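You operate a simulated robot arm through the tools that you are given. There is no shell and no other tool.

Carry out the task below with a simulated two-armed robot. There is one attempt and no reset: what you move stays moved.

JOB
Scrub the lime stain off the drainer and swill it down with the blue jug.
Fine: orange brush first; all the jug's water runs off into the sink; brush and jug go back. Set down upright: orange brush, blue jug. What is to be rubbed or washed off counts as gone when no trace of it is left.

The check looks at the end state, three seconds after you hand in, the way a careful person would. Anything else that was tipped, shoved, dropped, spilled or broken makes it a failure.

ROBOT AND FRAMES
Two 7-joint arms with two-finger parallel grippers on one trunk that stands fixed in place. Base frame: the origin is at the foot of the trunk, x ahead of it, y to its left, z up; the work surface is at about z = 0.9. Units: m, degrees, N and s.
The left shoulder is at [0.057, 0.182, 1.164], the right one opposite. With the tool pointing down near the work surface each hand reaches from about 0.28 to 0.74 m from the base axis, measured 20 degrees to its own side. Payload 3.91 kg a hand.
Tool frame (each hand has its own): the origin (TCP) lies between the finger pads and is the grasp point; the fingertips stand 0.03 m ahead of it; z points along the fingers, y is the line along which they close. Largest opening 0.11 m; finger width 0.02, thickness 0.01; the body of the gripper, 0.048 by 0.112 m, starts 0.055 m behind the TCP.
Orientation is that of the tool frame in the base frame, as a unit quaternion [x, y, z, w]. With the fingers straight down and closing along the base's y, the tool's x points along the base's -x, its y along +y and its z along -z.

CONTROLS
- The arms move only by the tool send_rows. It takes "left_moves", "right_moves" or both (then of equal length, played together; a hand with none holds still); each is a list of rows, each a list of 3 entries, a list of its own where there are three numbers: the finger opening in mm, from 0 to 110, then the shift along the tool's x, y, z in mm, then the turn, a rotation vector about the tool's x, y, z in rad. In form: [[grip, [tx, ty, tz], [wx, wy, wz]], ...]. A call has 1 to 20 rows; each row is the pose to reach, as a shift and turn from the pose commanded when the call began, along the tool's axes at that moment. Rows are played at 5 a second. More than 0.05 m and 8.6 degrees between two rows, or a gripper value outside its range, and nothing of the call is played. Where a pose cannot be reached the arm comes as near as it can. A force on the tool above 40 N (or 10 N above the force at the start of the call, whichever is more), or a blocked arm, ends the call early, and 0.2 s more pass. Each finger travels about 0.072 m/s and halts on what it meets, pressing with about 42 N; the grip force reading is that of the motor and also rises with nothing between the fingers. The clock runs only during rows and for 0.2 s after the last one: add rows that repeat a pose to give the fingers time. It gives the time, the measured TCP pose, the force on the tool (base axes), the opening and the grip force at its end, in the units of the frame above (readings bear some noise), with the torque about the TCP (base axes, N m) and any sound that the robot's microphone picked up.
- Cameras (640 x 400 px; columns grow to the right, rows downward): "scene" is now at [0.1755, -0.0519, 1.3662]; the picture's right is [-0.56, -0.83, 0.00], its down [-0.42, 0.28, -0.86] and it looks along [0.72, -0.48, -0.50] (base axes); focal length 214 px, centre (320, 200). "left" rides on the left gripper at [0.072, -0.017, -0.103] in its tool frame; the picture's right is [0.23, 0.97, 0.00], its down [-0.76, 0.18, -0.62] and it looks along [-0.61, 0.14, 0.78] (tool axes); focal length 222 px, centre (320, 200). "right" rides on the right gripper at [0.072, 0.017, -0.103] in its tool frame; the picture's right is [-0.23, 0.97, 0.00], its down [-0.76, -0.18, -0.62] and it looks along [-0.61, -0.14, 0.78] (tool axes); focal length 222 px, centre (320, 200).
- grab_frame(camera): a new picture of that camera. The clock stands still meanwhile.
- slide_trunk(by): moves the trunk up (or, below 0, down) by that many m; the arms and the scene camera ride with it, the base frame stays. It gives what a move gives, with no picture.
- aim_head(pan, tilt): turns the head with the scene camera to pan (to the left, within 80 degrees either way) and tilt (down, from -29 to 69), counted from straight ahead of the robot (the tilt from the chest, where the trunk bows). It gives what a move gives.
- measure_at(camera, pixels): for up to 12 pixels [column, row] of the newest picture of that camera ("zoom" is the newest enlarged one), the place [x, y, z] in the base frame of the surface seen there, good to about 0.002 m. The clock stands still meanwhile.
- close_up(camera, box): a new picture of the part [left, top, right, bottom] of that camera's present view, enlarged. The clock stands still meanwhile.
- finish_job(): hands the job in; it is judged then, once.

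Unless the task says otherwise, let go and move clear before handing in.

The tools are called after "Request:" as name(argument=value, ...) on one line, values as JSON. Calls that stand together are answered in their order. send_rows: Moves the arms, as the interface text tells. Its arguments: {"type":"object","properties":{"left_moves":{"type":"array","items":{"type":"array"}},"right_moves":{"type":"array","items":{"type":"array"}}},"required":[]} The other tools are called the same way: slide_trunk (by) moves the trunk up or down; aim_head (pan, tilt) turns the head that bears the scene camera; grab_frame (camera) takes a picture; measure_at (camera, pixels) gives the place of the surface under pixels of a picture; close_up (camera, box) takes an enlarged picture of a part of a camera's view; finish_job () hands the job in.

At the start:

```text
time: 0.0
left_tcp_pos: [0.3616, -0.0542, 1.2878]
left_ee_rot: [0.0, 1.0, 0.0, 0.0]
left_contact_force: [-0.2, 0.7, -0.6]
left_moment: [0.02, 0.0, 0.04]
left_grip_width: 0.1097
left_grip_force: 0.1
right_tcp_pos: [0.2373, -0.3609, 1.2818]
right_ee_rot: [-0.001, 1.0, 0.0, 0.0]
right_contact_force: [0.3, 0.4, 0.5]
right_moment: [0.02, 0.01, 0.03]
right_grip_width: 0.1101
right_grip_force: 0.0
trunk travel left (down, up): [-0.425, 0.089]
head pan, tilt (commanded): [-33.8, 30.2]
```

scene: 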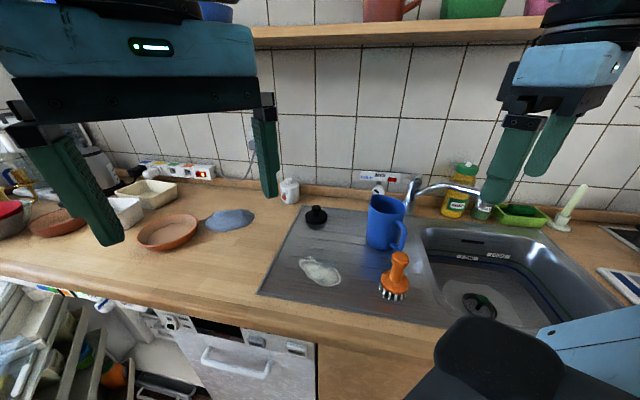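
right: 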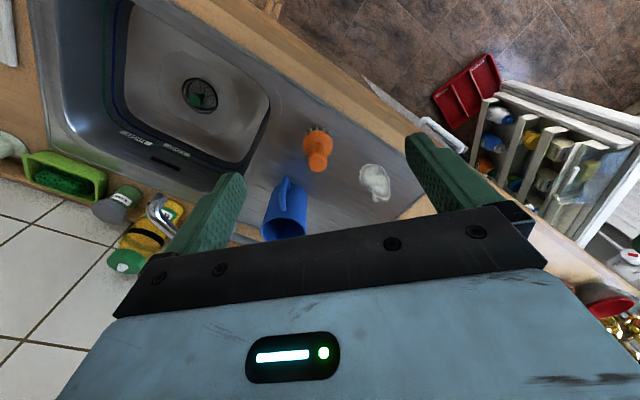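
left: 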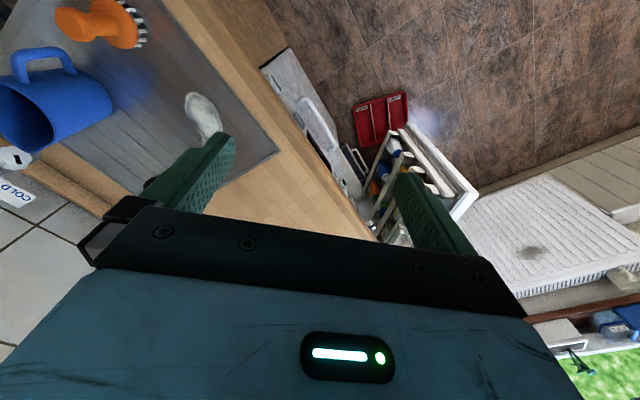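

The scene picture shows the lime stain near (320,270), the orange brush at (397,275), the blue jug at (385,222) and the sink to the right of them. I'll zoom in and measure these before moving anything.

Request:
close_up(camera="scene", box=[250, 170, 450, 330])

Request:
measure_at(camera="scene", pixels=[[320, 270], [302, 262], [338, 280], [322, 285], [398, 258], [394, 275], [390, 293], [384, 200], [384, 240], [400, 235], [480, 305], [435, 290]])

```text
2.50 times, centred on (350, 250) of scene
```

zoom: 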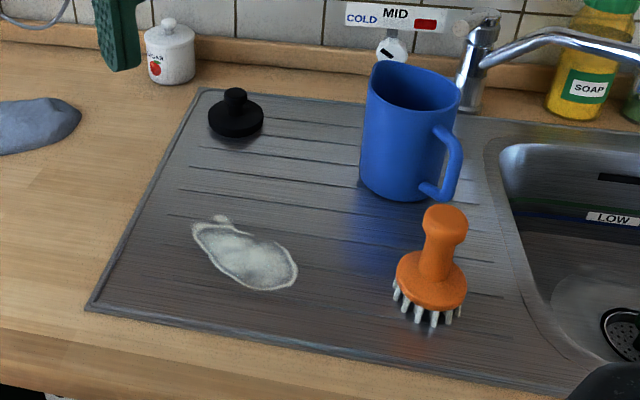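

```text
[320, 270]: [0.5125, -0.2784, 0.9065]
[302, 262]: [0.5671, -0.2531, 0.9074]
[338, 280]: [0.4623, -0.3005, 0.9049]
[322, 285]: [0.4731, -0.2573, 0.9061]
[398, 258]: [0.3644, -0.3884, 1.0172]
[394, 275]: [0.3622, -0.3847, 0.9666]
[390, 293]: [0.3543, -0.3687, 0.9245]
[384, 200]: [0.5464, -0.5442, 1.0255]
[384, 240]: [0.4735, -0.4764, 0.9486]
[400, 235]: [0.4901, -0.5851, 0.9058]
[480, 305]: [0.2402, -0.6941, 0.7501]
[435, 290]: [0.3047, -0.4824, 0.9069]
```

The close-up shows the stain as a blob from about (192,225) to (297,290), the brush standing on its bristles, and the jug with its handle toward the lower right. I'll measure finer points on the zoom picture.

Request:
measure_at(camera="zoom", pixels=[[193, 228], [218, 217], [260, 240], [297, 270], [270, 289], [225, 272], [200, 245], [240, 258], [445, 215], [440, 240], [398, 275], [465, 290]])

Request:
measure_at(camera="zoom", pixels=[[371, 75], [376, 68], [459, 98], [415, 112], [432, 76], [362, 185], [395, 198], [428, 200], [446, 130], [459, 160], [445, 198], [410, 85]])

Request:
measure_at(camera="zoom", pixels=[[200, 90], [88, 308], [300, 345], [520, 385], [300, 100], [495, 140], [510, 230], [560, 330], [480, 250], [330, 300], [150, 300], [490, 180]])

Request:
grab_frame(camera="right")

```text
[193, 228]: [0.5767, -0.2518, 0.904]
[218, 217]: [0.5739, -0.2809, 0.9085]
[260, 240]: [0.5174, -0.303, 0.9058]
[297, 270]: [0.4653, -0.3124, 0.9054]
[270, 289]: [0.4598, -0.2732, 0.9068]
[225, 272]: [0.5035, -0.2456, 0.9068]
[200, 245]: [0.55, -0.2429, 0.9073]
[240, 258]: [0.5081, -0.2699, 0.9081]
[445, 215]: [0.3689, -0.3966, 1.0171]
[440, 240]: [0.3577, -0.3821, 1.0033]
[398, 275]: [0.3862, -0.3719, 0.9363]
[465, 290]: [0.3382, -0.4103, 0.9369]
```

```text
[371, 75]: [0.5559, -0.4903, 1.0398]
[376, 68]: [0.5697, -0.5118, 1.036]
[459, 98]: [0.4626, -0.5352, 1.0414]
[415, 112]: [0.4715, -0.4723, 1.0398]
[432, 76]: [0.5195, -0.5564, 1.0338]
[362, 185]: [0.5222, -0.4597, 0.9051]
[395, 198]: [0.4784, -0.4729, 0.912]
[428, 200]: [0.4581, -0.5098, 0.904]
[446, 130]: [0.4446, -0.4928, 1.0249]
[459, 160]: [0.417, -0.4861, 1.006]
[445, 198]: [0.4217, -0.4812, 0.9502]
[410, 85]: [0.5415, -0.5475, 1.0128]
```

```text
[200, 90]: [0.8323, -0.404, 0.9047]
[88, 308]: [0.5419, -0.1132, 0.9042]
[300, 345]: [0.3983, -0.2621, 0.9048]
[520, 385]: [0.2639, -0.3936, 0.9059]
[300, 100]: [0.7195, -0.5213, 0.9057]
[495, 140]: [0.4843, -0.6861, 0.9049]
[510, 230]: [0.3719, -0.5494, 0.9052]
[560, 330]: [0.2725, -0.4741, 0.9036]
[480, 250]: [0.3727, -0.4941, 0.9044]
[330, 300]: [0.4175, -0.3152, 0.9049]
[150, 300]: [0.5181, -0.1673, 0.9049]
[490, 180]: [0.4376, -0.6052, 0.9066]
```

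```text
taken
```

right: 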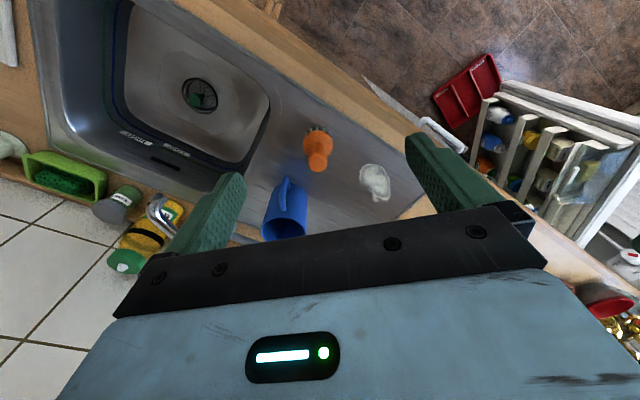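

The brush axis comes out near (0.364, -0.393) with its top at z≈1.018. The jug centre is near (0.51, -0.51) with a radius of about 0.05, and the stain spans roughly (0.46–0.58, -0.24 to -0.31). I'll bring the right hand over the brush at a safe height and check it with the wrist camera.

Request:
send_rows(right_moves=[[110, [-21, -5, 25], [0, 0, 0]], [110, [-42, -11, 50], [0, 0, 0]], [110, [-63, -16, 76], [0, 0, 0]], [110, [-85, -21, 101], [0, 0, 0]], [110, [-106, -27, 126], [0, 0, 0]], [110, [-126.7, -32, 150], [0, 0, 0]], [110, [-126.7, -32, 150], [0, 0, 0]]])

Request:
grab_frame(camera="right")

Request:
grab_frame(camera="scene")

```text
time: 1.6
left_tcp_pos: [0.3615, -0.0532, 1.2886]
left_ee_rot: [0.0, 1.0, 0.0, 0.0]
left_contact_force: [0.5, 0.3, -0.7]
left_moment: [-0.02, 0.03, 0.0]
left_grip_width: 0.1099
left_grip_force: 0.1
right_tcp_pos: [0.3627, -0.395, 1.1287]
right_ee_rot: [-0.001, 1.0, 0.0, 0.0]
right_contact_force: [-0.2, 0.0, 0.8]
right_moment: [0.04, -0.01, 0.0]
right_grip_width: 0.1098
right_grip_force: 0.0
trunk travel left (down, up): [-0.425, 0.089]
head pan, tilt (commanded): [-33.8, 30.2]
```

```text
taken
```

right: 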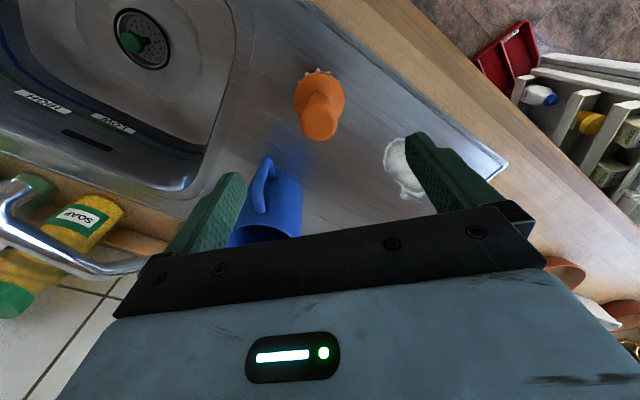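

```text
taken
```

scene: 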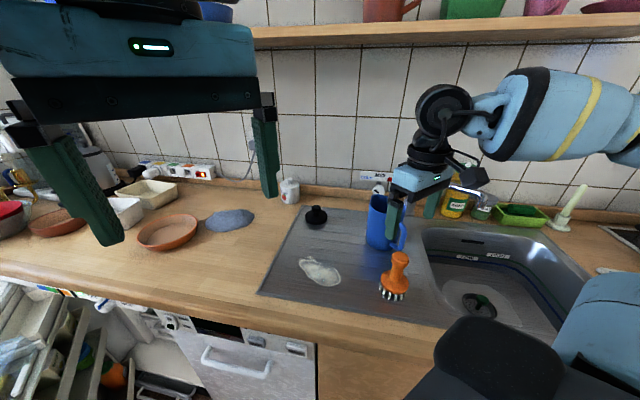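

The wrist view shows the brush at about (320,105) and the jug handle at (262,180), with something green in the drain at (140,40). I'll look closer at the brush, jug and sink.

Request:
close_up(camera="right", box=[220, 40, 460, 260])

Request:
close_up(camera="right", box=[60, 0, 260, 125])

Request:
measure_at(camera="right", pixels=[[320, 128], [320, 110], [300, 95], [344, 97], [320, 72], [262, 165], [270, 175], [255, 195], [270, 200], [300, 190], [240, 235], [280, 233]])

```text
1.82 times, centred on (340, 150) of right
```

zoom: 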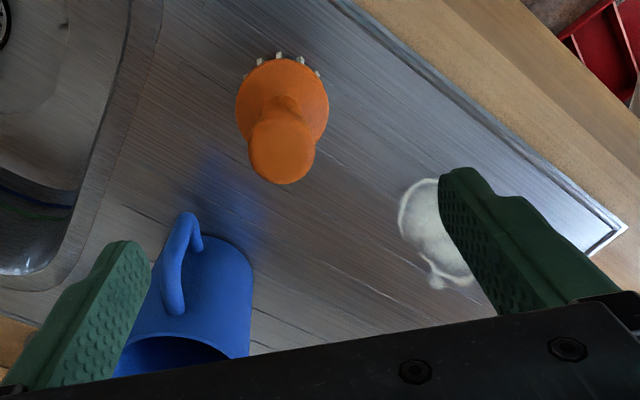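

```text
3.20 times, centred on (160, 62) of right
```

zoom: 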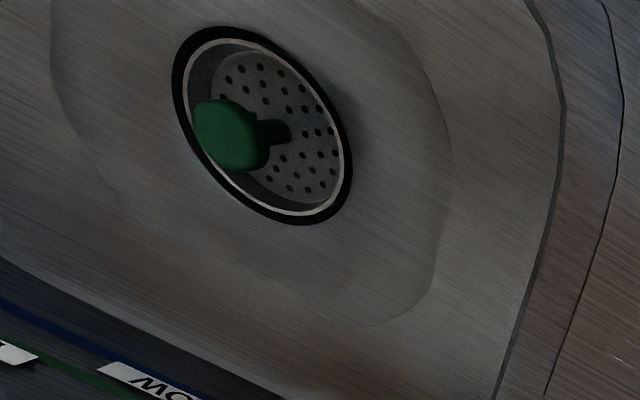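

```text
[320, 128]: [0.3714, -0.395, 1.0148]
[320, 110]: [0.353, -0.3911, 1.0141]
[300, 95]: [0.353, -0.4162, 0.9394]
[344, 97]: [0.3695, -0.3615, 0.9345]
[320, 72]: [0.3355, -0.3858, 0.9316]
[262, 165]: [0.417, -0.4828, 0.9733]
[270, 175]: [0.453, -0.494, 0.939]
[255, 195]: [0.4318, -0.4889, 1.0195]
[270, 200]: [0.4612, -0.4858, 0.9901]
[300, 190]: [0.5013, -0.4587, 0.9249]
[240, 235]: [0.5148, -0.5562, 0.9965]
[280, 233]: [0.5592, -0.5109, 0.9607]
```

The drain holds only a strainer basket with a green knob, so it isn't plugged. The brush axis works out at (0.365, -0.394), almost under the right TCP, so I'll lower to z≈0.995, which keeps the tips above the brush disc, and close.

Request:
send_rows(right_moves=[[80, [-2, 1, 25], [0, 0, 0]], [80, [-2, 1, 50], [0, 0, 0]], [80, [-2, 1, 75], [0, 0, 0]], [80, [-2, 1, 100], [0, 0, 0]], [80, [-2, 1, 120], [0, 0, 0]], [80, [-2, 1, 134], [0, 0, 0]], [80, [-2, 1, 134], [0, 0, 0]], [80, [-2, 1, 134], [0, 0, 0]]])

Request:
grab_frame(camera="right")

Request:
close_up(camera="scene", box=[330, 180, 470, 320])

```text
time: 3.4
left_tcp_pos: [0.3619, -0.0528, 1.2882]
left_ee_rot: [0.0, 1.0, 0.001, 0.0]
left_contact_force: [-0.5, -0.4, 0.8]
left_moment: [0.01, 0.02, -0.01]
left_grip_width: 0.1101
left_grip_force: 0.1
right_tcp_pos: [0.3659, -0.393, 0.9982]
right_ee_rot: [-0.001, 1.0, 0.0, 0.0]
right_contact_force: [0.0, -0.2, -0.1]
right_moment: [-0.01, 0.01, -0.01]
right_grip_width: 0.08
right_grip_force: 0.1
trunk travel left (down, up): [-0.425, 0.089]
head pan, tilt (commanded): [-33.8, 30.2]
```

```text
taken
```

right: 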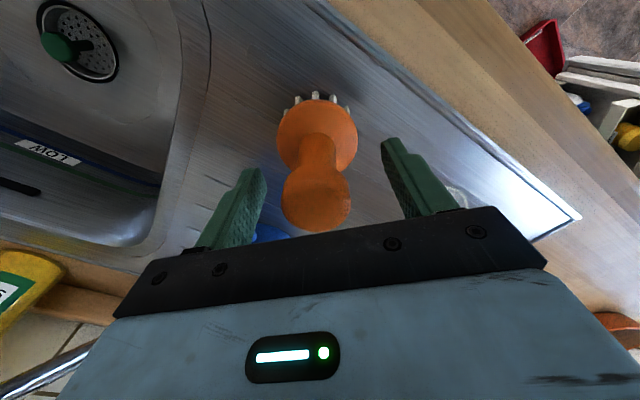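

```text
2.86 times, centred on (400, 250) of scene
```

zoom: 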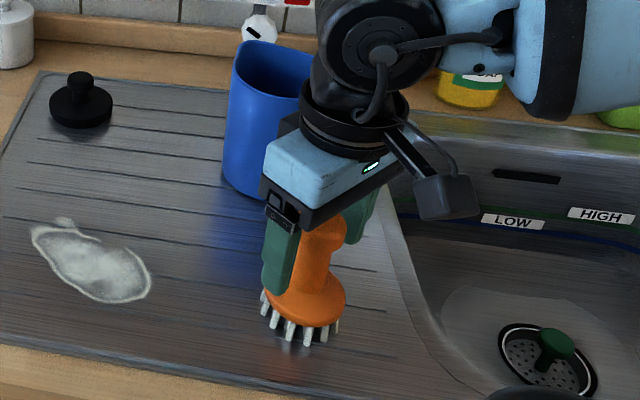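

The fingers straddle the brush handle (right view, brush between the pads at (318,195)) with no contact force. Closing the grip now and holding still.

Request:
send_rows(right_moves=[[60, [0, 0, 2], [0, 0, 0]], [45, [0, 0, 2], [0, 0, 0]], [30, [0, 0, 2], [0, 0, 0]], [15, [0, 0, 2], [0, 0, 0]], [5, [0, 0, 2], [0, 0, 0]], [5, [0, 0, 2], [0, 0, 0]], [5, [0, 0, 2], [0, 0, 0]]])

Request:
grab_frame(camera="right")

```text
time: 5.0
left_tcp_pos: [0.3627, -0.0536, 1.2889]
left_ee_rot: [0.0, 1.0, 0.0, 0.0]
left_contact_force: [0.5, -0.7, -0.5]
left_moment: [-0.02, 0.02, -0.02]
left_grip_width: 0.1099
left_grip_force: 0.0
right_tcp_pos: [0.3656, -0.3915, 0.995]
right_ee_rot: [-0.001, 1.0, 0.0, 0.0]
right_contact_force: [0.0, -0.8, 0.5]
right_moment: [0.0, 0.01, 0.02]
right_grip_width: 0.0361
right_grip_force: 41.6
trunk travel left (down, up): [-0.425, 0.089]
head pan, tilt (commanded): [-33.8, 30.2]
```

```text
taken
```

right: 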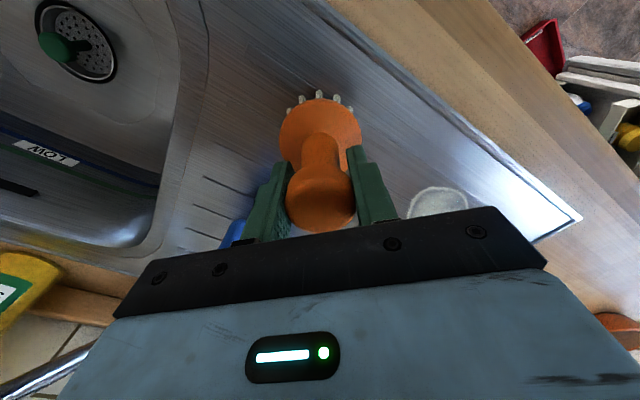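

The grip closed at 36 mm on the brush (force 41.6) without shifting it. I'll lift 60 mm and carry it over the stain centre at about (0.521, -0.276).

Request:
send_rows(right_moves=[[5, [0, 0, -20], [0, 0, 0]], [5, [0, 0, -45], [0, 0, 0]], [5, [0, 0, -60], [0, 0, 0]], [5, [-26, 19, -60], [0, 0, 0]], [5, [-52, 39, -60], [0, 0, 0]], [5, [-78, 58, -60], [0, 0, 0]], [5, [-104, 77, -60], [0, 0, 0]], [5, [-130, 97, -60], [0, 0, 0]], [5, [-155, 116, -60], [0, 0, 0]], [5, [-155, 116, -40], [0, 0, 0]], [5, [-155, 116, -20], [0, 0, 0]], [5, [-155, 116, -20], [0, 0, 0]]])

Request:
grab_frame(camera="right")

Request:
close_up(camera="scene", box=[250, 170, 450, 330])

```text
time: 7.6
left_tcp_pos: [0.3614, -0.054, 1.2885]
left_ee_rot: [0.001, 1.0, -0.001, 0.0]
left_contact_force: [-0.2, 0.1, -0.3]
left_moment: [0.02, 0.01, -0.01]
left_grip_width: 0.11
left_grip_force: 0.1
right_tcp_pos: [0.5189, -0.2744, 1.017]
right_ee_rot: [-0.001, 1.0, 0.001, -0.001]
right_contact_force: [-0.3, -0.5, 0.0]
right_moment: [-0.02, -0.01, -0.03]
right_grip_width: 0.0048
right_grip_force: 0.1
trunk travel left (down, up): [-0.425, 0.089]
head pan, tilt (commanded): [-33.8, 30.2]
```

```text
taken
```

right: 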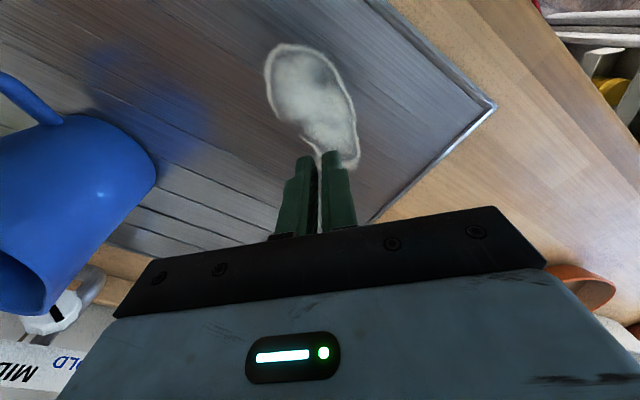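

```text
2.50 times, centred on (350, 250) of scene
```

zoom: 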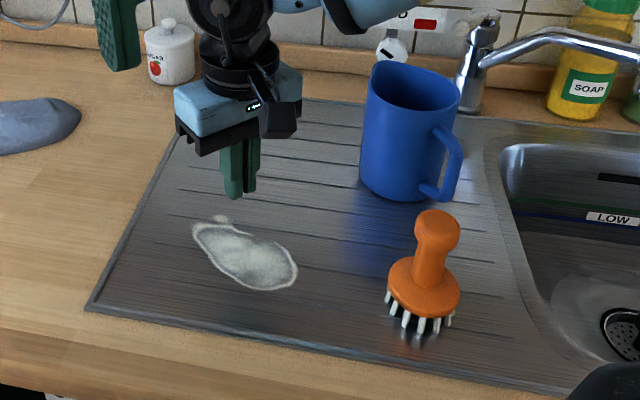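

The fingers are shut at 5 mm and the zoom shows the brush still standing near (425,265), so the knob slipped out of the grip as I lifted. I'll study the brush's profile to find a deeper hold.

Request:
close_up(camera="scene", box=[365, 240, 425, 310])

Request:
measure_at(camera="scene", pixels=[[396, 258], [396, 262], [395, 266], [394, 270], [393, 275], [392, 280], [391, 284], [390, 288], [377, 280], [405, 285], [386, 262], [406, 264]])

```text
5.71 times, centred on (395, 275) of scene
```

zoom: 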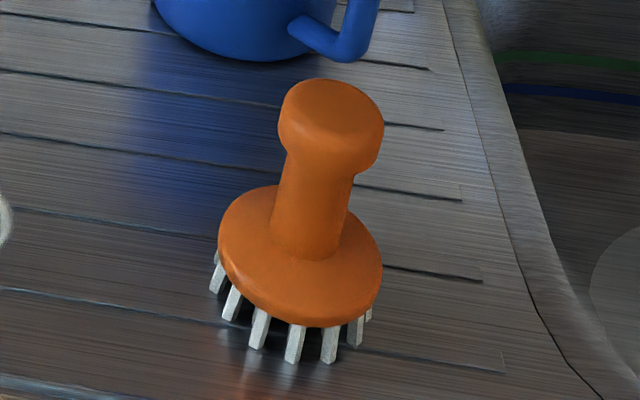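

```text
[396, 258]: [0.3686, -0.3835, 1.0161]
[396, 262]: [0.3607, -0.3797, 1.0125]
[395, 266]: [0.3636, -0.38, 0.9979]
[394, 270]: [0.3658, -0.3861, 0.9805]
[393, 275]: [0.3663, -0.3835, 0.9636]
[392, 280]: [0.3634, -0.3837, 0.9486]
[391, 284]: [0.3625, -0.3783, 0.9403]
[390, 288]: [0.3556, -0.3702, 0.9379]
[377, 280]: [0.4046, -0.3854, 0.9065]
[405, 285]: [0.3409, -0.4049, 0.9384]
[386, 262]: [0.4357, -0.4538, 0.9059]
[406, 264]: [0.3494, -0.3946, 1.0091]
```

The brush has a wide knob (z≈0.995–1.018) on a narrower neck (0.95–0.99), and the smooth knob slid out of the vertical hold. I'll grip the neck under the knob from the side instead, with the hand pitched 60° up and coming from the sink side. First I'll rise, back off and yaw 45°.

Request:
send_rows(right_moves=[[20, [0, 0, -45], [0, 0, 0]], [40, [0, 0, -90], [0, 0, 0]], [60, [0, 0, -133], [0, 0, 0]], [60, [28, -23, -133], [0, 0, -0.098]], [60, [55, -45, -133], [0, 0, -0.196]], [60, [83, -68, -133], [0, 0, -0.294]], [60, [110, -90, -133], [0, 0, -0.393]], [60, [138, -113, -133], [0, 0, -0.491]], [60, [166, -136, -133], [0, 0, -0.589]], [60, [193, -158, -133], [0, 0, -0.687]], [60, [221, -181, -133], [0, 0, -0.785]], [60, [221, -181, -133], [0, 0, -0.785]]])

Request:
measure_at(camera="scene", pixels=[[407, 190], [415, 185], [440, 186], [470, 190], [484, 196]])

Request:
grab_frame(camera="scene")

```text
time: 10.2
left_tcp_pos: [0.3619, -0.054, 1.2888]
left_ee_rot: [0.0, 1.0, 0.0, 0.0]
left_contact_force: [0.3, 0.0, 0.1]
left_moment: [0.01, 0.01, 0.01]
left_grip_width: 0.1098
left_grip_force: 0.1
right_tcp_pos: [0.2896, -0.3812, 1.1427]
right_ee_rot: [-0.383, 0.924, 0.0, 0.0]
right_contact_force: [0.8, -0.6, 0.3]
right_moment: [-0.02, 0.01, -0.01]
right_grip_width: 0.06
right_grip_force: 0.0
right hand out of reach, approached as far as the arm can: row 9, 10, 11, 12
trunk travel left (down, up): [-0.425, 0.089]
head pan, tilt (commanded): [-33.8, 30.2]
```

```text
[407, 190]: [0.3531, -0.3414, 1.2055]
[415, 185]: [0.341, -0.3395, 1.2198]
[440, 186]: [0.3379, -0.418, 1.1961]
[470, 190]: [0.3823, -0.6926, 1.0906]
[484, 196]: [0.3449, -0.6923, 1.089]
```

```text
taken
```

scene: 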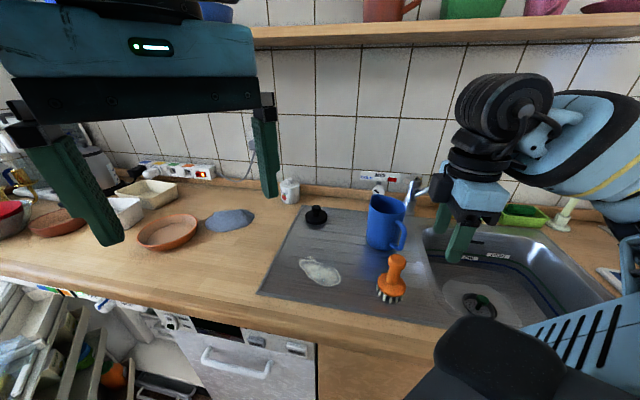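

The yaw reached 45° but the position stopped at (0.290, -0.381), short of the target because that straight-down pose is out of reach there. I'll pitch the hand up in place and see whether that frees the arm.

Request:
send_rows(right_moves=[[60, [0, 0, 0], [0, -0.13, 0]], [60, [0, 0, 0], [0, -0.26, 0]], [60, [0, 0, 0], [0, -0.39, 0]], [60, [0, 0, 0], [0, -0.52, 0]], [60, [0, 0, 0], [0, -0.65, 0]], [60, [0, 0, 0], [0, -0.78, 0]], [60, [0, 0, 0], [0, -0.91, 0]], [60, [0, 0, 0], [0, -1.047, 0]], [60, [0, 0, 0], [0, -1.047, 0]]])

Request:
grab_frame(camera="scene")

Request:
grab_frame(camera="right")

```text
time: 12.2
left_tcp_pos: [0.3585, -0.0527, 1.2882]
left_ee_rot: [0.0, 1.0, -0.001, 0.001]
left_contact_force: [-1.3, 0.4, -0.4]
left_moment: [-0.05, -0.03, -0.03]
left_grip_width: 0.11
left_grip_force: 0.1
right_tcp_pos: [0.2784, -0.3572, 1.1686]
right_ee_rot: [-0.332, 0.799, 0.192, 0.463]
right_contact_force: [0.0, 0.7, -0.1]
right_moment: [0.01, -0.01, -0.02]
right_grip_width: 0.0601
right_grip_force: 0.1
right hand out of reach, approached as far as the arm can: row 1, 2, 3, 4, 5, 6, 7, 8, 9
trunk travel left (down, up): [-0.425, 0.089]
head pan, tilt (commanded): [-33.8, 30.2]
```

```text
taken
```

scene: 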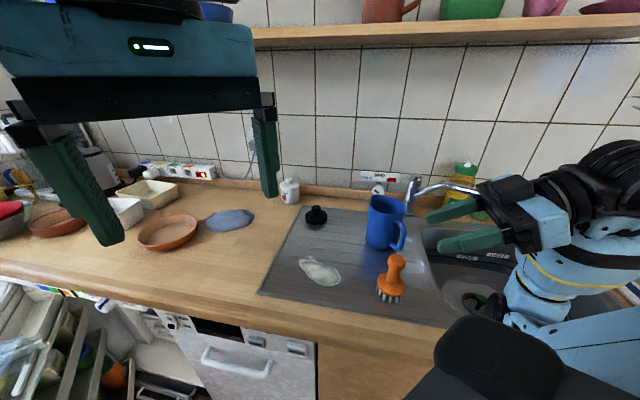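

```text
taken
```

right: 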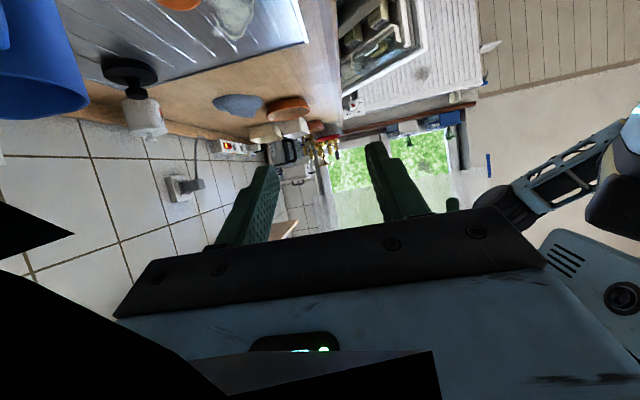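

The left arm is undisturbed, but the right arm is folded too tightly here (all rows "out of reach"). The left arm, coming from the counter's front edge, has a more comfortable reach to both the brush and the stain. I'll unwind the right hand and raise it out of the way first.

Request:
send_rows(right_moves=[[60, [-12, 0, -7], [0, 0.13, 0]], [60, [-24, 0, -14], [0, 0.26, 0]], [60, [-36, 0, -21], [0, 0.39, 0]], [60, [-48, 0, -28], [0, 0.52, 0]], [60, [-60, 0, -35], [0, 0.65, 0]], [60, [-72, 0, -41], [0, 0.78, 0]], [60, [-84, 0, -48], [0, 0.91, 0]], [60, [-95, 0, -55], [0, 1.047, 0]], [60, [-95, 0, -55], [0, 1.047, 0]]])

```text
time: 14.2
left_tcp_pos: [0.3613, -0.0546, 1.2883]
left_ee_rot: [0.0, 1.0, 0.0, 0.0]
left_contact_force: [-0.6, 0.6, 0.2]
left_moment: [0.0, -0.03, 0.0]
left_grip_width: 0.1101
left_grip_force: 0.1
right_tcp_pos: [0.3039, -0.3269, 1.23]
right_ee_rot: [-0.386, 0.922, 0.015, -0.027]
right_contact_force: [1.6, -2.1, -3.2]
right_moment: [0.14, 0.22, -0.03]
right_grip_width: 0.0597
right_grip_force: 0.1
right hand out of reach, approached as far as the arm can: row 5, 6, 7, 8, 9
trunk travel left (down, up): [-0.425, 0.089]
head pan, tilt (commanded): [-33.8, 30.2]
```

The right hand reads a small 4 N force and isn't quite vertical yet, so I'll check the picture before going on.

Request:
grab_frame(camera="scene")

Request:
grab_frame(camera="left")

Request:
grab_frame(camera="right")

```text
taken
```

scene: 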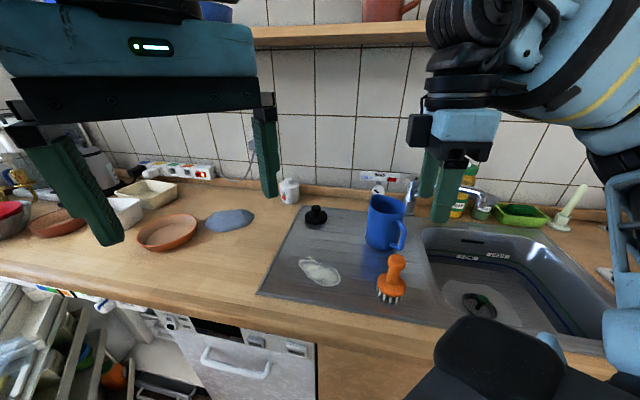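

```text
taken
```

left: 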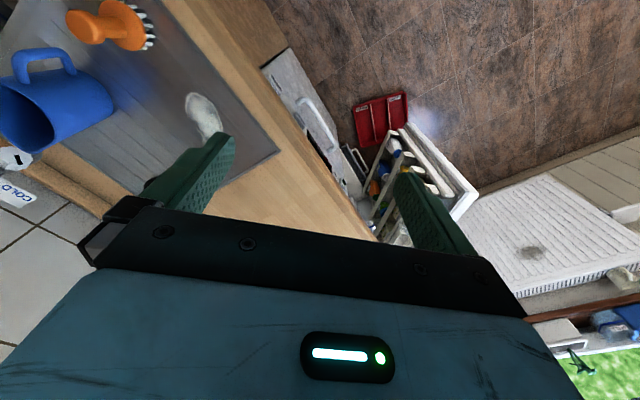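

```text
taken
```

right: 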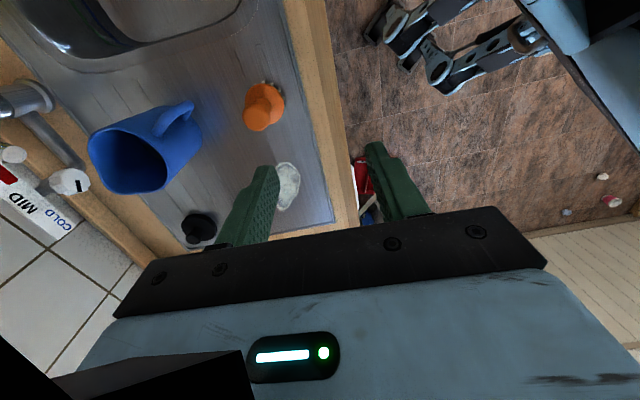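

Nothing in the scene has been touched. The right arm is just folded close to the body, so I'll yaw it back and move it forward a little to unfold.

Request:
send_rows(right_moves=[[60, [-7, -7, 0], [0, 0, 0.1]], [60, [-14, -14, 0], [0, 0, 0.2]], [60, [-21, -21, 0], [0, 0, 0.3]], [60, [-28, -28, 0], [0, 0, 0.4]], [60, [-35, -35, 0], [0, 0, 0.5]], [60, [-42, -42, 0], [0, 0, 0.6]], [60, [-50, -50, 0], [0, 0, 0.7]], [60, [-57, -57, 0], [0, 0, 0.785]], [60, [-57, -57, 0], [0, 0, 0.785]]])

Request:
grab_frame(camera="scene")

```text
time: 16.2
left_tcp_pos: [0.3622, -0.0535, 1.289]
left_ee_rot: [0.001, 1.0, 0.0, 0.0]
left_contact_force: [0.2, 0.6, -1.0]
left_moment: [-0.01, 0.02, 0.0]
left_grip_width: 0.1101
left_grip_force: 0.0
right_tcp_pos: [0.3775, -0.3272, 1.2478]
right_ee_rot: [0.0, 1.0, 0.0, 0.001]
right_contact_force: [0.1, -0.6, -0.4]
right_moment: [0.02, -0.02, -0.03]
right_grip_width: 0.0602
right_grip_force: 0.0
trunk travel left (down, up): [-0.425, 0.089]
head pan, tilt (commanded): [-33.8, 30.2]
```

```text
taken
```

scene: 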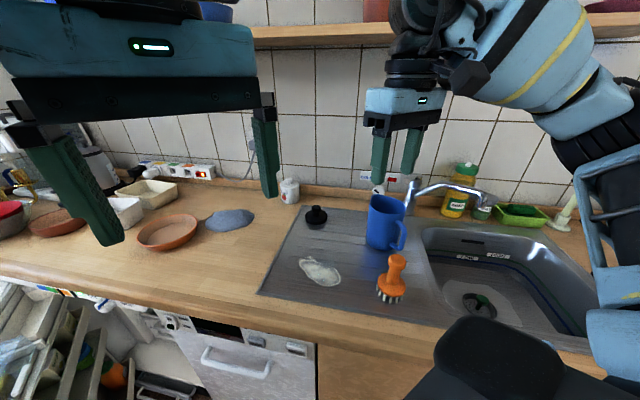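

The right hand is upright again at (0.378, -0.327, 1.248) and the objects are undisturbed. I'll shift it out to the right so the left arm can work at the drainer.

Request:
send_rows(right_moves=[[60, [3, -37, -6], [0, 0, 0]], [60, [6, -74, -11], [0, 0, 0]], [60, [9, -111, -16], [0, 0, 0]], [60, [12, -148, -22], [0, 0, 0]], [60, [15, -186, -27], [0, 0, 0]], [60, [17, -223, -32], [0, 0, 0]], [60, [17, -223, -32], [0, 0, 0]]])

Request:
grab_frame(camera="scene")

```text
time: 17.8
left_tcp_pos: [0.3621, -0.0526, 1.2883]
left_ee_rot: [0.0, 1.0, 0.0, 0.0]
left_contact_force: [-0.3, 0.7, -0.2]
left_moment: [-0.01, 0.03, 0.01]
left_grip_width: 0.1101
left_grip_force: 0.1
right_tcp_pos: [0.4344, -0.5353, 1.2318]
right_ee_rot: [-0.001, 1.0, 0.0, 0.0]
right_contact_force: [0.0, -0.7, 0.5]
right_moment: [0.0, 0.02, -0.01]
right_grip_width: 0.0598
right_grip_force: 0.0
right hand out of reach, approached as far as the arm can: row 2, 3, 4, 5, 6, 7
trunk travel left (down, up): [-0.425, 0.089]
head pan, tilt (commanded): [-33.8, 30.2]
```

```text
taken
```

scene: 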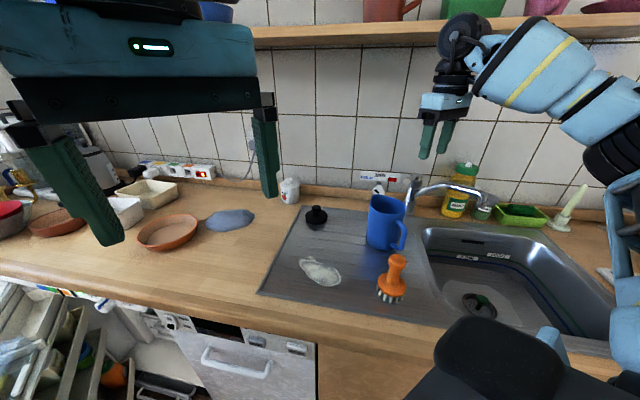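

The right hand is clear at (0.434, -0.535, 1.232). Next, the left hand goes out over the drainer at z≈1.15 while yawing 70° to the right, ready to pitch up for a side grip.

Request:
send_rows(left_moves=[[80, [-4, -15, 14], [0, 0, 0.122]], [80, [-8, -29, 28], [0, 0, 0.244]], [80, [-11, -44, 41], [0, 0, 0.367]], [80, [-15, -58, 55], [0, 0, 0.489]], [80, [-19, -73, 69], [0, 0, 0.611]], [80, [-23, -88, 83], [0, 0, 0.733]], [80, [-27, -102, 97], [0, 0, 0.855]], [80, [-30, -117, 110], [0, 0, 0.978]], [80, [-34, -131, 124], [0, 0, 1.1]], [80, [-38, -146, 138], [0, 0, 1.222]], [80, [-38, -146, 138], [0, 0, 1.222]]])

Request:
grab_frame(camera="scene")

```text
time: 20.0
left_tcp_pos: [0.4626, -0.1389, 1.1734]
left_ee_rot: [0.487, 0.873, -0.024, 0.011]
left_contact_force: [0.0, -0.2, 0.9]
left_moment: [0.0, -0.01, 0.0]
left_grip_width: 0.08
left_grip_force: 0.0
right_tcp_pos: [0.4342, -0.5362, 1.2317]
right_ee_rot: [-0.001, 1.0, 0.0, 0.001]
right_contact_force: [0.3, 0.1, -0.3]
right_moment: [0.03, -0.04, -0.01]
right_grip_width: 0.06
right_grip_force: 0.0
trunk travel left (down, up): [-0.425, 0.089]
head pan, tilt (commanded): [-33.8, 30.2]
stopped in row 10 (left hand): the arm was blocked; the commanded pose is now the measured one
```

```text
taken
```

scene: 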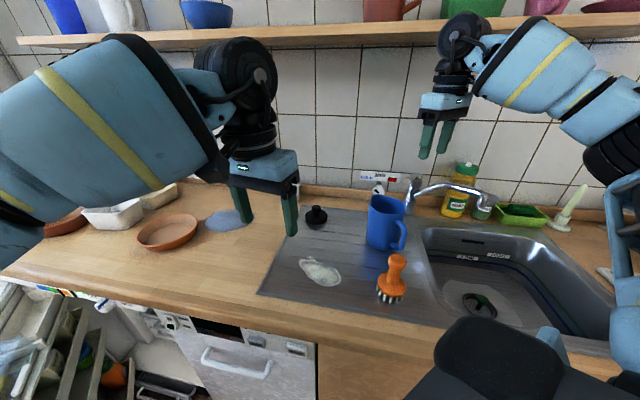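

The left arm was blocked at row 10 while still pointing down, at yaw ≈ -58° and (0.463, -0.139, 1.173), with nothing touched. I'll pitch the hand up from here, which should relieve the wrist.

Request:
send_rows(left_moves=[[80, [0, 0, 0], [0, -0.12, 0]], [80, [0, 0, 0], [0, -0.24, 0]], [80, [0, 0, 0], [0, -0.36, 0]], [80, [0, 0, 0], [0, -0.48, 0]], [80, [0, 0, 0], [0, -0.6, 0]], [80, [0, 0, 0], [0, -0.6, 0]]])

Request:
grab_frame(camera="scene")

```text
time: 21.4
left_tcp_pos: [0.4614, -0.1396, 1.1738]
left_ee_rot: [0.46, 0.829, -0.167, 0.269]
left_contact_force: [-0.5, 0.1, 0.9]
left_moment: [-0.03, 0.0, 0.01]
left_grip_width: 0.08
left_grip_force: 0.1
right_tcp_pos: [0.4336, -0.5355, 1.2312]
right_ee_rot: [-0.001, 1.0, 0.0, 0.0]
right_contact_force: [0.3, -0.4, -0.6]
right_moment: [0.04, 0.03, 0.01]
right_grip_width: 0.06
right_grip_force: 0.0
trunk travel left (down, up): [-0.425, 0.089]
head pan, tilt (commanded): [-33.8, 30.2]
```

```text
taken
```

scene: 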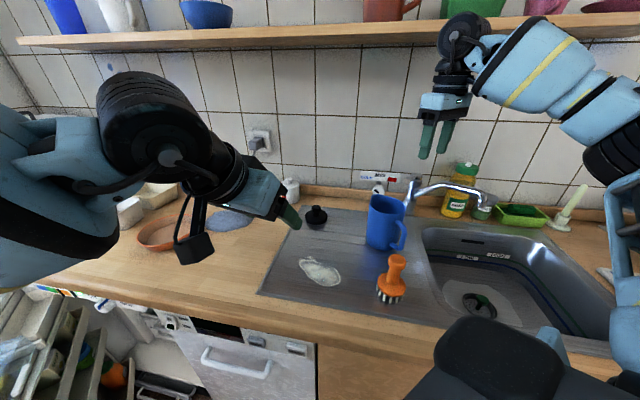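

The hand is pitched up cleanly now (TCP held at (0.461, -0.140, 1.174), heading ≈ -61°, 53° below horizontal). I'll pitch the rest to about 30° while heading toward a pre-grasp spot beside the brush.

Request:
send_rows(left_moves=[[80, [5, -10, 10], [0, -0.1, 0]], [80, [10, -20, 20], [0, -0.2, 0]], [80, [15, -30, 30], [0, -0.3, 0]], [80, [20, -40, 40], [0, -0.4, 0]], [80, [24, -60, 55], [0, -0.4, 0]], [80, [24, -80, 70], [0, -0.4, 0]], [80, [24, -100, 80], [0, -0.4, 0]], [80, [24, -100, 80], [0, -0.4, 0]]])

Request:
grab_frame(camera="scene")

Request:
grab_frame(camera="left")

```text
time: 23.2
left_tcp_pos: [0.3893, -0.2183, 1.0971]
left_ee_rot: [0.418, 0.76, -0.254, 0.428]
left_contact_force: [0.0, 0.3, 0.5]
left_moment: [-0.01, -0.02, -0.04]
left_grip_width: 0.0798
left_grip_force: 0.1
right_tcp_pos: [0.4339, -0.5351, 1.2315]
right_ee_rot: [0.0, 1.0, 0.001, 0.0]
right_contact_force: [0.0, -0.9, 0.0]
right_moment: [-0.04, 0.01, 0.0]
right_grip_width: 0.0599
right_grip_force: 0.1
trunk travel left (down, up): [-0.425, 0.089]
head pan, tilt (commanded): [-33.8, 30.2]
```

```text
taken
```

scene: 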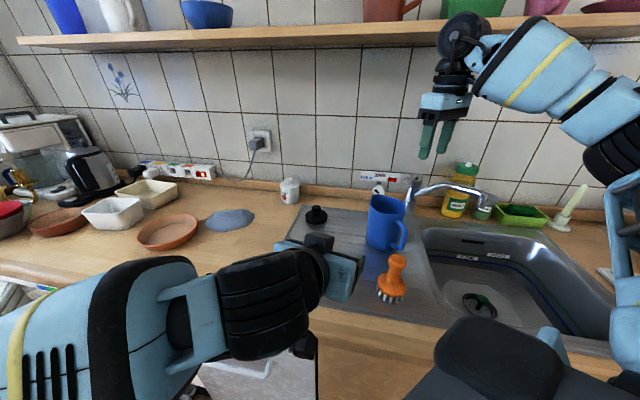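

```text
taken
```

left: 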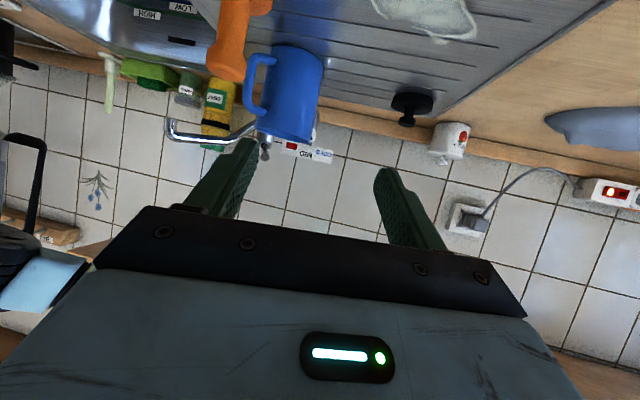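

The left hand is now pitched at (0.389, -0.218, 1.097), reachable and comfortable. I'll re-measure the brush neck before approaching.

Request:
close_up(camera="scene", box=[360, 240, 430, 310])

Request:
measure_at(camera="left", pixels=[[260, 3], [235, 30], [225, 50], [215, 60], [230, 75], [243, 60], [222, 30], [250, 30]])

```text
5.71 times, centred on (395, 275) of scene
```

zoom: 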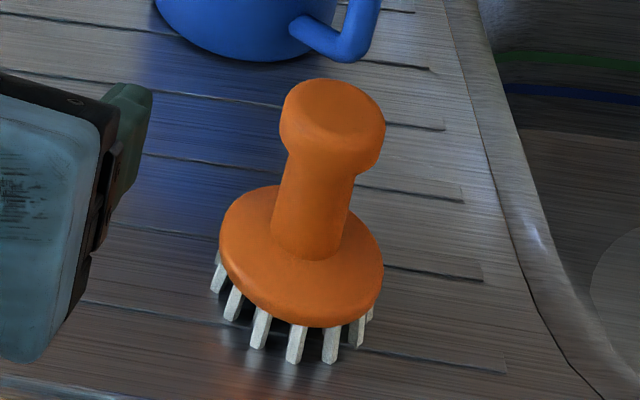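

```text
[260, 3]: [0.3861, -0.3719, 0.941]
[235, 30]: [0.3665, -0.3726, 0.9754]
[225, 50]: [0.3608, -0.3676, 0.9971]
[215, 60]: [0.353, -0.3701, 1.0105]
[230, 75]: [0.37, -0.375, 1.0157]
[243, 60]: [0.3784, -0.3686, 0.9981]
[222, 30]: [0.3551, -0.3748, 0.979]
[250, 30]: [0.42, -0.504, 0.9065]
```

Two views disagree by about 1 cm on the brush's axis, so I'll measure more silhouette points on the zoom picture.

Request:
measure_at(camera="zoom", pixels=[[224, 245], [376, 275], [300, 315], [290, 190], [300, 215], [310, 235], [335, 200], [318, 200], [285, 115], [378, 140], [330, 110], [330, 90]])

Request:
close_up(camera="left", box=[160, 0, 320, 100])

```text
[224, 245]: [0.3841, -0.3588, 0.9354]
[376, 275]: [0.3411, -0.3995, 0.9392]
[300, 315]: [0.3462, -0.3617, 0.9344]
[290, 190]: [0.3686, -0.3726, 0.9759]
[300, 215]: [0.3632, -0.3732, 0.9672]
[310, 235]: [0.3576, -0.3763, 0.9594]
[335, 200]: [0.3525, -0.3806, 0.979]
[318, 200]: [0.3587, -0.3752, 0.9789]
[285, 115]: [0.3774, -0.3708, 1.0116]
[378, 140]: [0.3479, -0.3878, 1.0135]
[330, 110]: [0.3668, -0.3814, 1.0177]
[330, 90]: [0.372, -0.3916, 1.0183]
```

```text
4.00 times, centred on (240, 50) of left
```

zoom: 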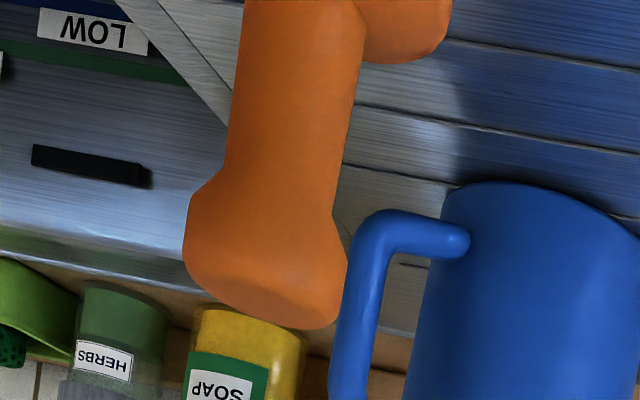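

The axis now averages to (0.3665, -0.3845), with the neck between z≈0.95 and 0.99. Before approaching, I'll check the left forearm's clearance from the counter.

Request:
measure_at(camera="scene", pixels=[[150, 330], [200, 340], [250, 330], [290, 330], [305, 345], [330, 270], [280, 345]])

Request:
send_rows(left_moves=[[70, [8, -17, 15], [0, 0, 0]], [70, [16, -34, 30], [0, 0, 0]], [70, [24, -51, 44], [0, 0, 0]], [70, [32, -68, 59], [0, 0, 0]], [70, [40, -86, 74], [0, 0, 0]], [70, [48.4, -102.6, 89], [0, 0, 0]], [70, [48.4, -102.6, 89], [0, 0, 0]]])

Request:
grab_frame(camera="scene")

Request:
grab_frame(camera="left")

```text
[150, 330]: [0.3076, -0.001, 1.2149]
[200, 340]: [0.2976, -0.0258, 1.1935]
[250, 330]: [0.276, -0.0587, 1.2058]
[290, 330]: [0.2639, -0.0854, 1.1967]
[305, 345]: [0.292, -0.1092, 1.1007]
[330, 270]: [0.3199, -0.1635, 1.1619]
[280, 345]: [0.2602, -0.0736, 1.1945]
```

```text
time: 24.8
left_tcp_pos: [0.3378, -0.3109, 1.0161]
left_ee_rot: [0.409, 0.764, -0.249, 0.432]
left_contact_force: [-0.4, -0.6, -0.3]
left_moment: [0.02, 0.02, 0.03]
left_grip_width: 0.0699
left_grip_force: 0.0
right_tcp_pos: [0.4332, -0.5346, 1.2324]
right_ee_rot: [0.0, 1.0, 0.0, 0.0]
right_contact_force: [0.4, -0.1, -0.1]
right_moment: [0.03, -0.02, 0.0]
right_grip_width: 0.0601
right_grip_force: 0.0
trunk travel left (down, up): [-0.425, 0.089]
head pan, tilt (commanded): [-33.8, 30.2]
```

```text
taken
```

scene: 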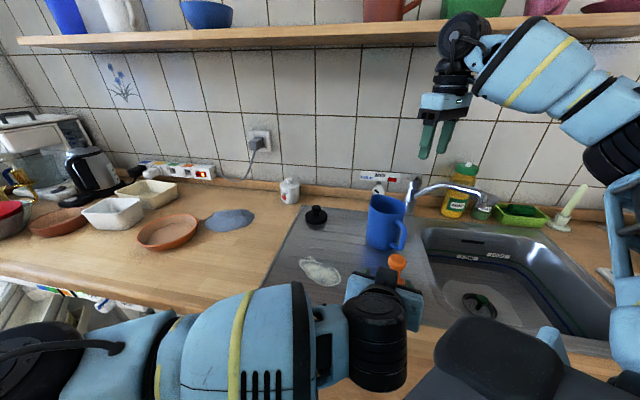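

```text
taken
```

left: 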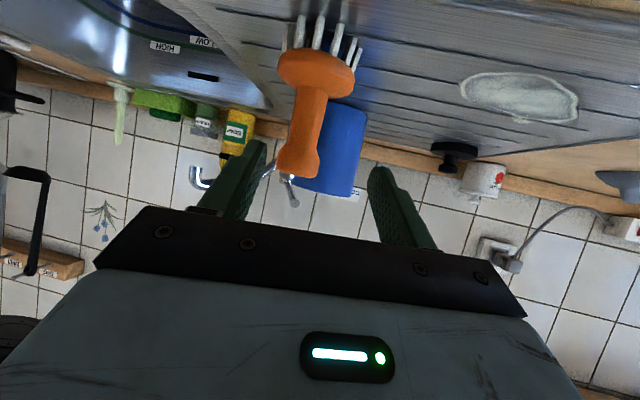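

The left TCP stopped about 12 mm short of the commanded spot, and in the tool frame the brush sits about 14 mm off centre toward -y. I'll nudge sideways to centre it and see whether the arm follows.

Request:
send_rows(left_moves=[[80, [0, -7, 0], [0, 0, 0]], [80, [0, -14, 0], [0, 0, 0]], [80, [0, -14, 0], [0, 0, 0]], [80, [0, -14, 0], [0, 0, 0]]])

Request:
grab_frame(camera="left")

```text
time: 26.0
left_tcp_pos: [0.3462, -0.3089, 1.0107]
left_ee_rot: [0.395, 0.775, -0.24, 0.431]
left_contact_force: [0.1, 0.1, 0.0]
left_moment: [0.02, -0.02, 0.01]
left_grip_width: 0.0799
left_grip_force: 0.0
right_tcp_pos: [0.4341, -0.5364, 1.2313]
right_ee_rot: [0.0, 1.0, 0.001, 0.001]
right_contact_force: [-0.3, 0.1, 0.0]
right_moment: [0.03, -0.02, 0.0]
right_grip_width: 0.06
right_grip_force: 0.0
trunk travel left (down, up): [-0.425, 0.089]
head pan, tilt (commanded): [-33.8, 30.2]
stopped in row 4 (left hand): the arm was blocked; the commanded pose is now the measured one
```

```text
taken
```

left: 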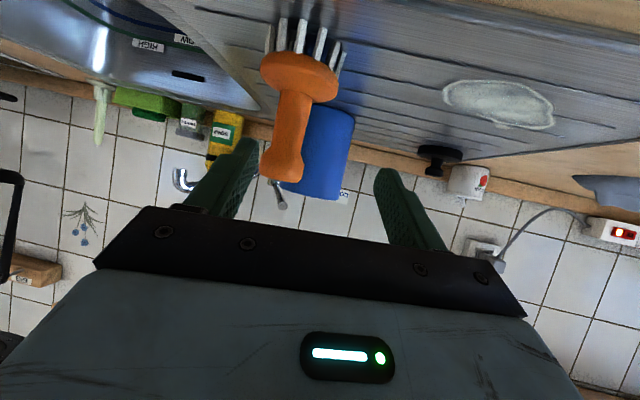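

The arm is blocked because the left wrist is pressing against the robot's own chest. If I turn the hand to point straight along -y, the wrist swings away from the body, so I'll turn in place about the vertical by -32° with the pre-grasp distance kept.

Request:
send_rows(left_moves=[[80, [-2, 3, 1], [0.096, 0.004, 0.057]], [80, [-4, 6, 2], [0.192, 0.007, 0.114]], [80, [-5, 9, 3], [0.287, 0.011, 0.172]], [80, [-6, 13, 4], [0.383, 0.014, 0.229]], [80, [-8, 16, 5], [0.479, 0.018, 0.286]], [80, [-8, 16, 5], [0.479, 0.018, 0.286]], [80, [-8, 16, 5], [0.479, 0.018, 0.286]]])

Request:
grab_frame(camera="left")

Request:
grab_frame(camera="scene")

```text
time: 27.6
left_tcp_pos: [0.3616, -0.3076, 1.0154]
left_ee_rot: [0.596, 0.634, -0.35, 0.348]
left_contact_force: [0.3, 0.6, -0.7]
left_moment: [0.02, 0.0, 0.04]
left_grip_width: 0.0799
left_grip_force: 0.0
right_tcp_pos: [0.4329, -0.536, 1.2322]
right_ee_rot: [-0.001, 1.0, 0.0, -0.001]
right_contact_force: [-0.2, 0.2, 0.8]
right_moment: [-0.02, 0.04, 0.01]
right_grip_width: 0.0601
right_grip_force: 0.1
trunk travel left (down, up): [-0.425, 0.089]
head pan, tilt (commanded): [-33.8, 30.2]
```

```text
taken
```

left: 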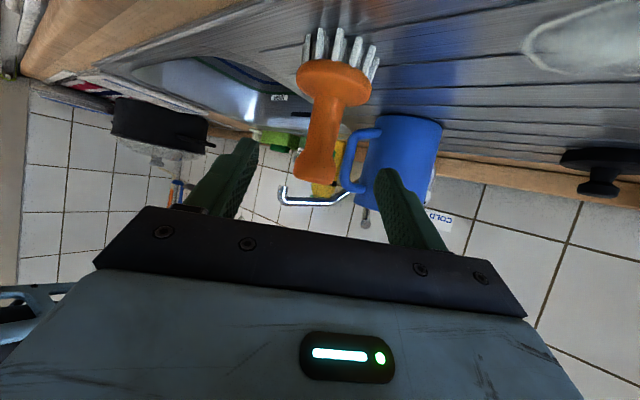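

```text
taken
```

scene: 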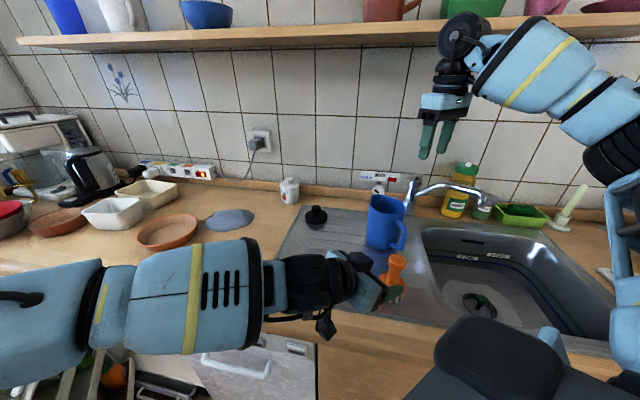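

The left arm is now well extended with the hand pointing along -y, and the brush sits between the fingers in the left view (neck near (322,130)). I'll measure its neck once more from here.

Request:
close_up(camera="left", box=[240, 20, 420, 220])

Request:
measure_at(camera="left", pixels=[[322, 115], [322, 130], [320, 145], [308, 130], [334, 130], [315, 165], [298, 170], [332, 170], [315, 178], [300, 75], [368, 95], [330, 90]])

```text
2.00 times, centred on (330, 120) of left
```

zoom: 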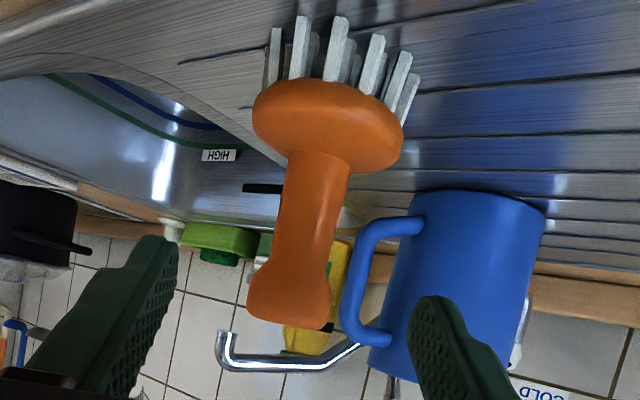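

```text
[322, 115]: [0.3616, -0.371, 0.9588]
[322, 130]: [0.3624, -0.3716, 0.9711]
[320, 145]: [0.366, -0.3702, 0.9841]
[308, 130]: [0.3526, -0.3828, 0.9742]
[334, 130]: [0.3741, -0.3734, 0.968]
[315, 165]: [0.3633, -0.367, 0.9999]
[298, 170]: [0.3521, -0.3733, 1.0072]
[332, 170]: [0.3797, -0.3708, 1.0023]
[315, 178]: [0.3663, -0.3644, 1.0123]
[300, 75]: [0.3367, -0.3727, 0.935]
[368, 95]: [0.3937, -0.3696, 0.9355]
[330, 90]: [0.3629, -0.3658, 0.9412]
```

The brush neck lies on the tool's axis within 1 mm, about 91 mm ahead of the TCP. I'll slide forward 81 mm and close on the neck below the knob.

Request:
send_rows(left_moves=[[80, [1, 1, 15], [0, 0, 0]], [75, [1, 1, 30], [0, 0, 0]], [70, [1, 1, 45], [0, 0, 0]], [65, [1, 1, 60], [0, 0, 0]], [65, [1, 1, 72], [0, 0, 0]], [65, [1, 1, 81], [0, 0, 0]], [65, [1, 1, 81], [0, 0, 0]]])

Request:
grab_frame(camera="left")

Request:
close_up(camera="scene", box=[340, 220, 440, 320])

```text
time: 29.4
left_tcp_pos: [0.4107, -0.3504, 0.9702]
left_ee_rot: [0.574, 0.656, -0.334, 0.36]
left_contact_force: [0.2, 0.1, -0.1]
left_moment: [0.02, 0.03, -0.01]
left_grip_width: 0.0651
left_grip_force: 0.1
right_tcp_pos: [0.4331, -0.5345, 1.2311]
right_ee_rot: [0.0, 1.0, 0.001, 0.0]
right_contact_force: [-0.5, 0.1, -0.1]
right_moment: [0.0, -0.01, 0.0]
right_grip_width: 0.06
right_grip_force: 0.1
trunk travel left (down, up): [-0.425, 0.089]
head pan, tilt (commanded): [-33.8, 30.2]
stopped in row 7 (left hand): the arm was blocked; the commanded pose is now the measured one
```

```text
taken
```

left: 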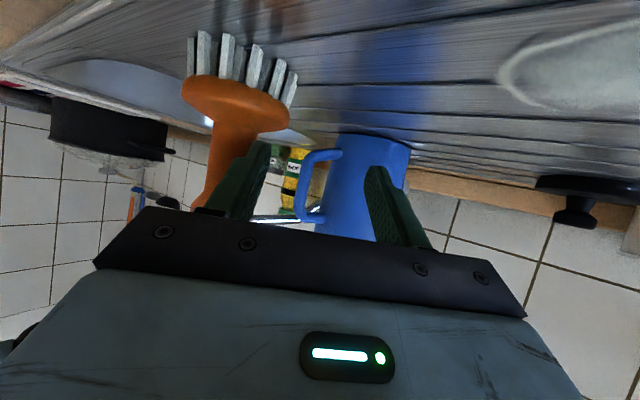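

```text
4.00 times, centred on (390, 270) of scene
```

zoom: 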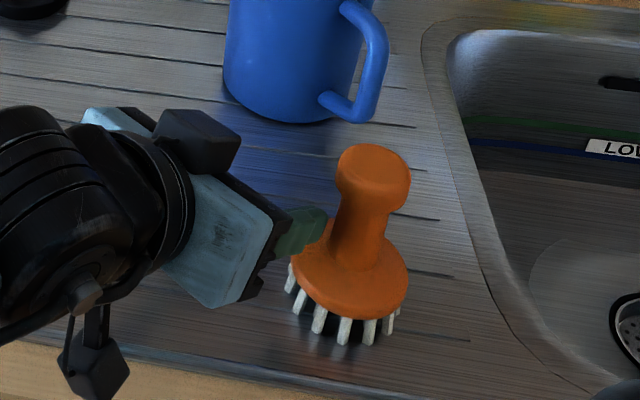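

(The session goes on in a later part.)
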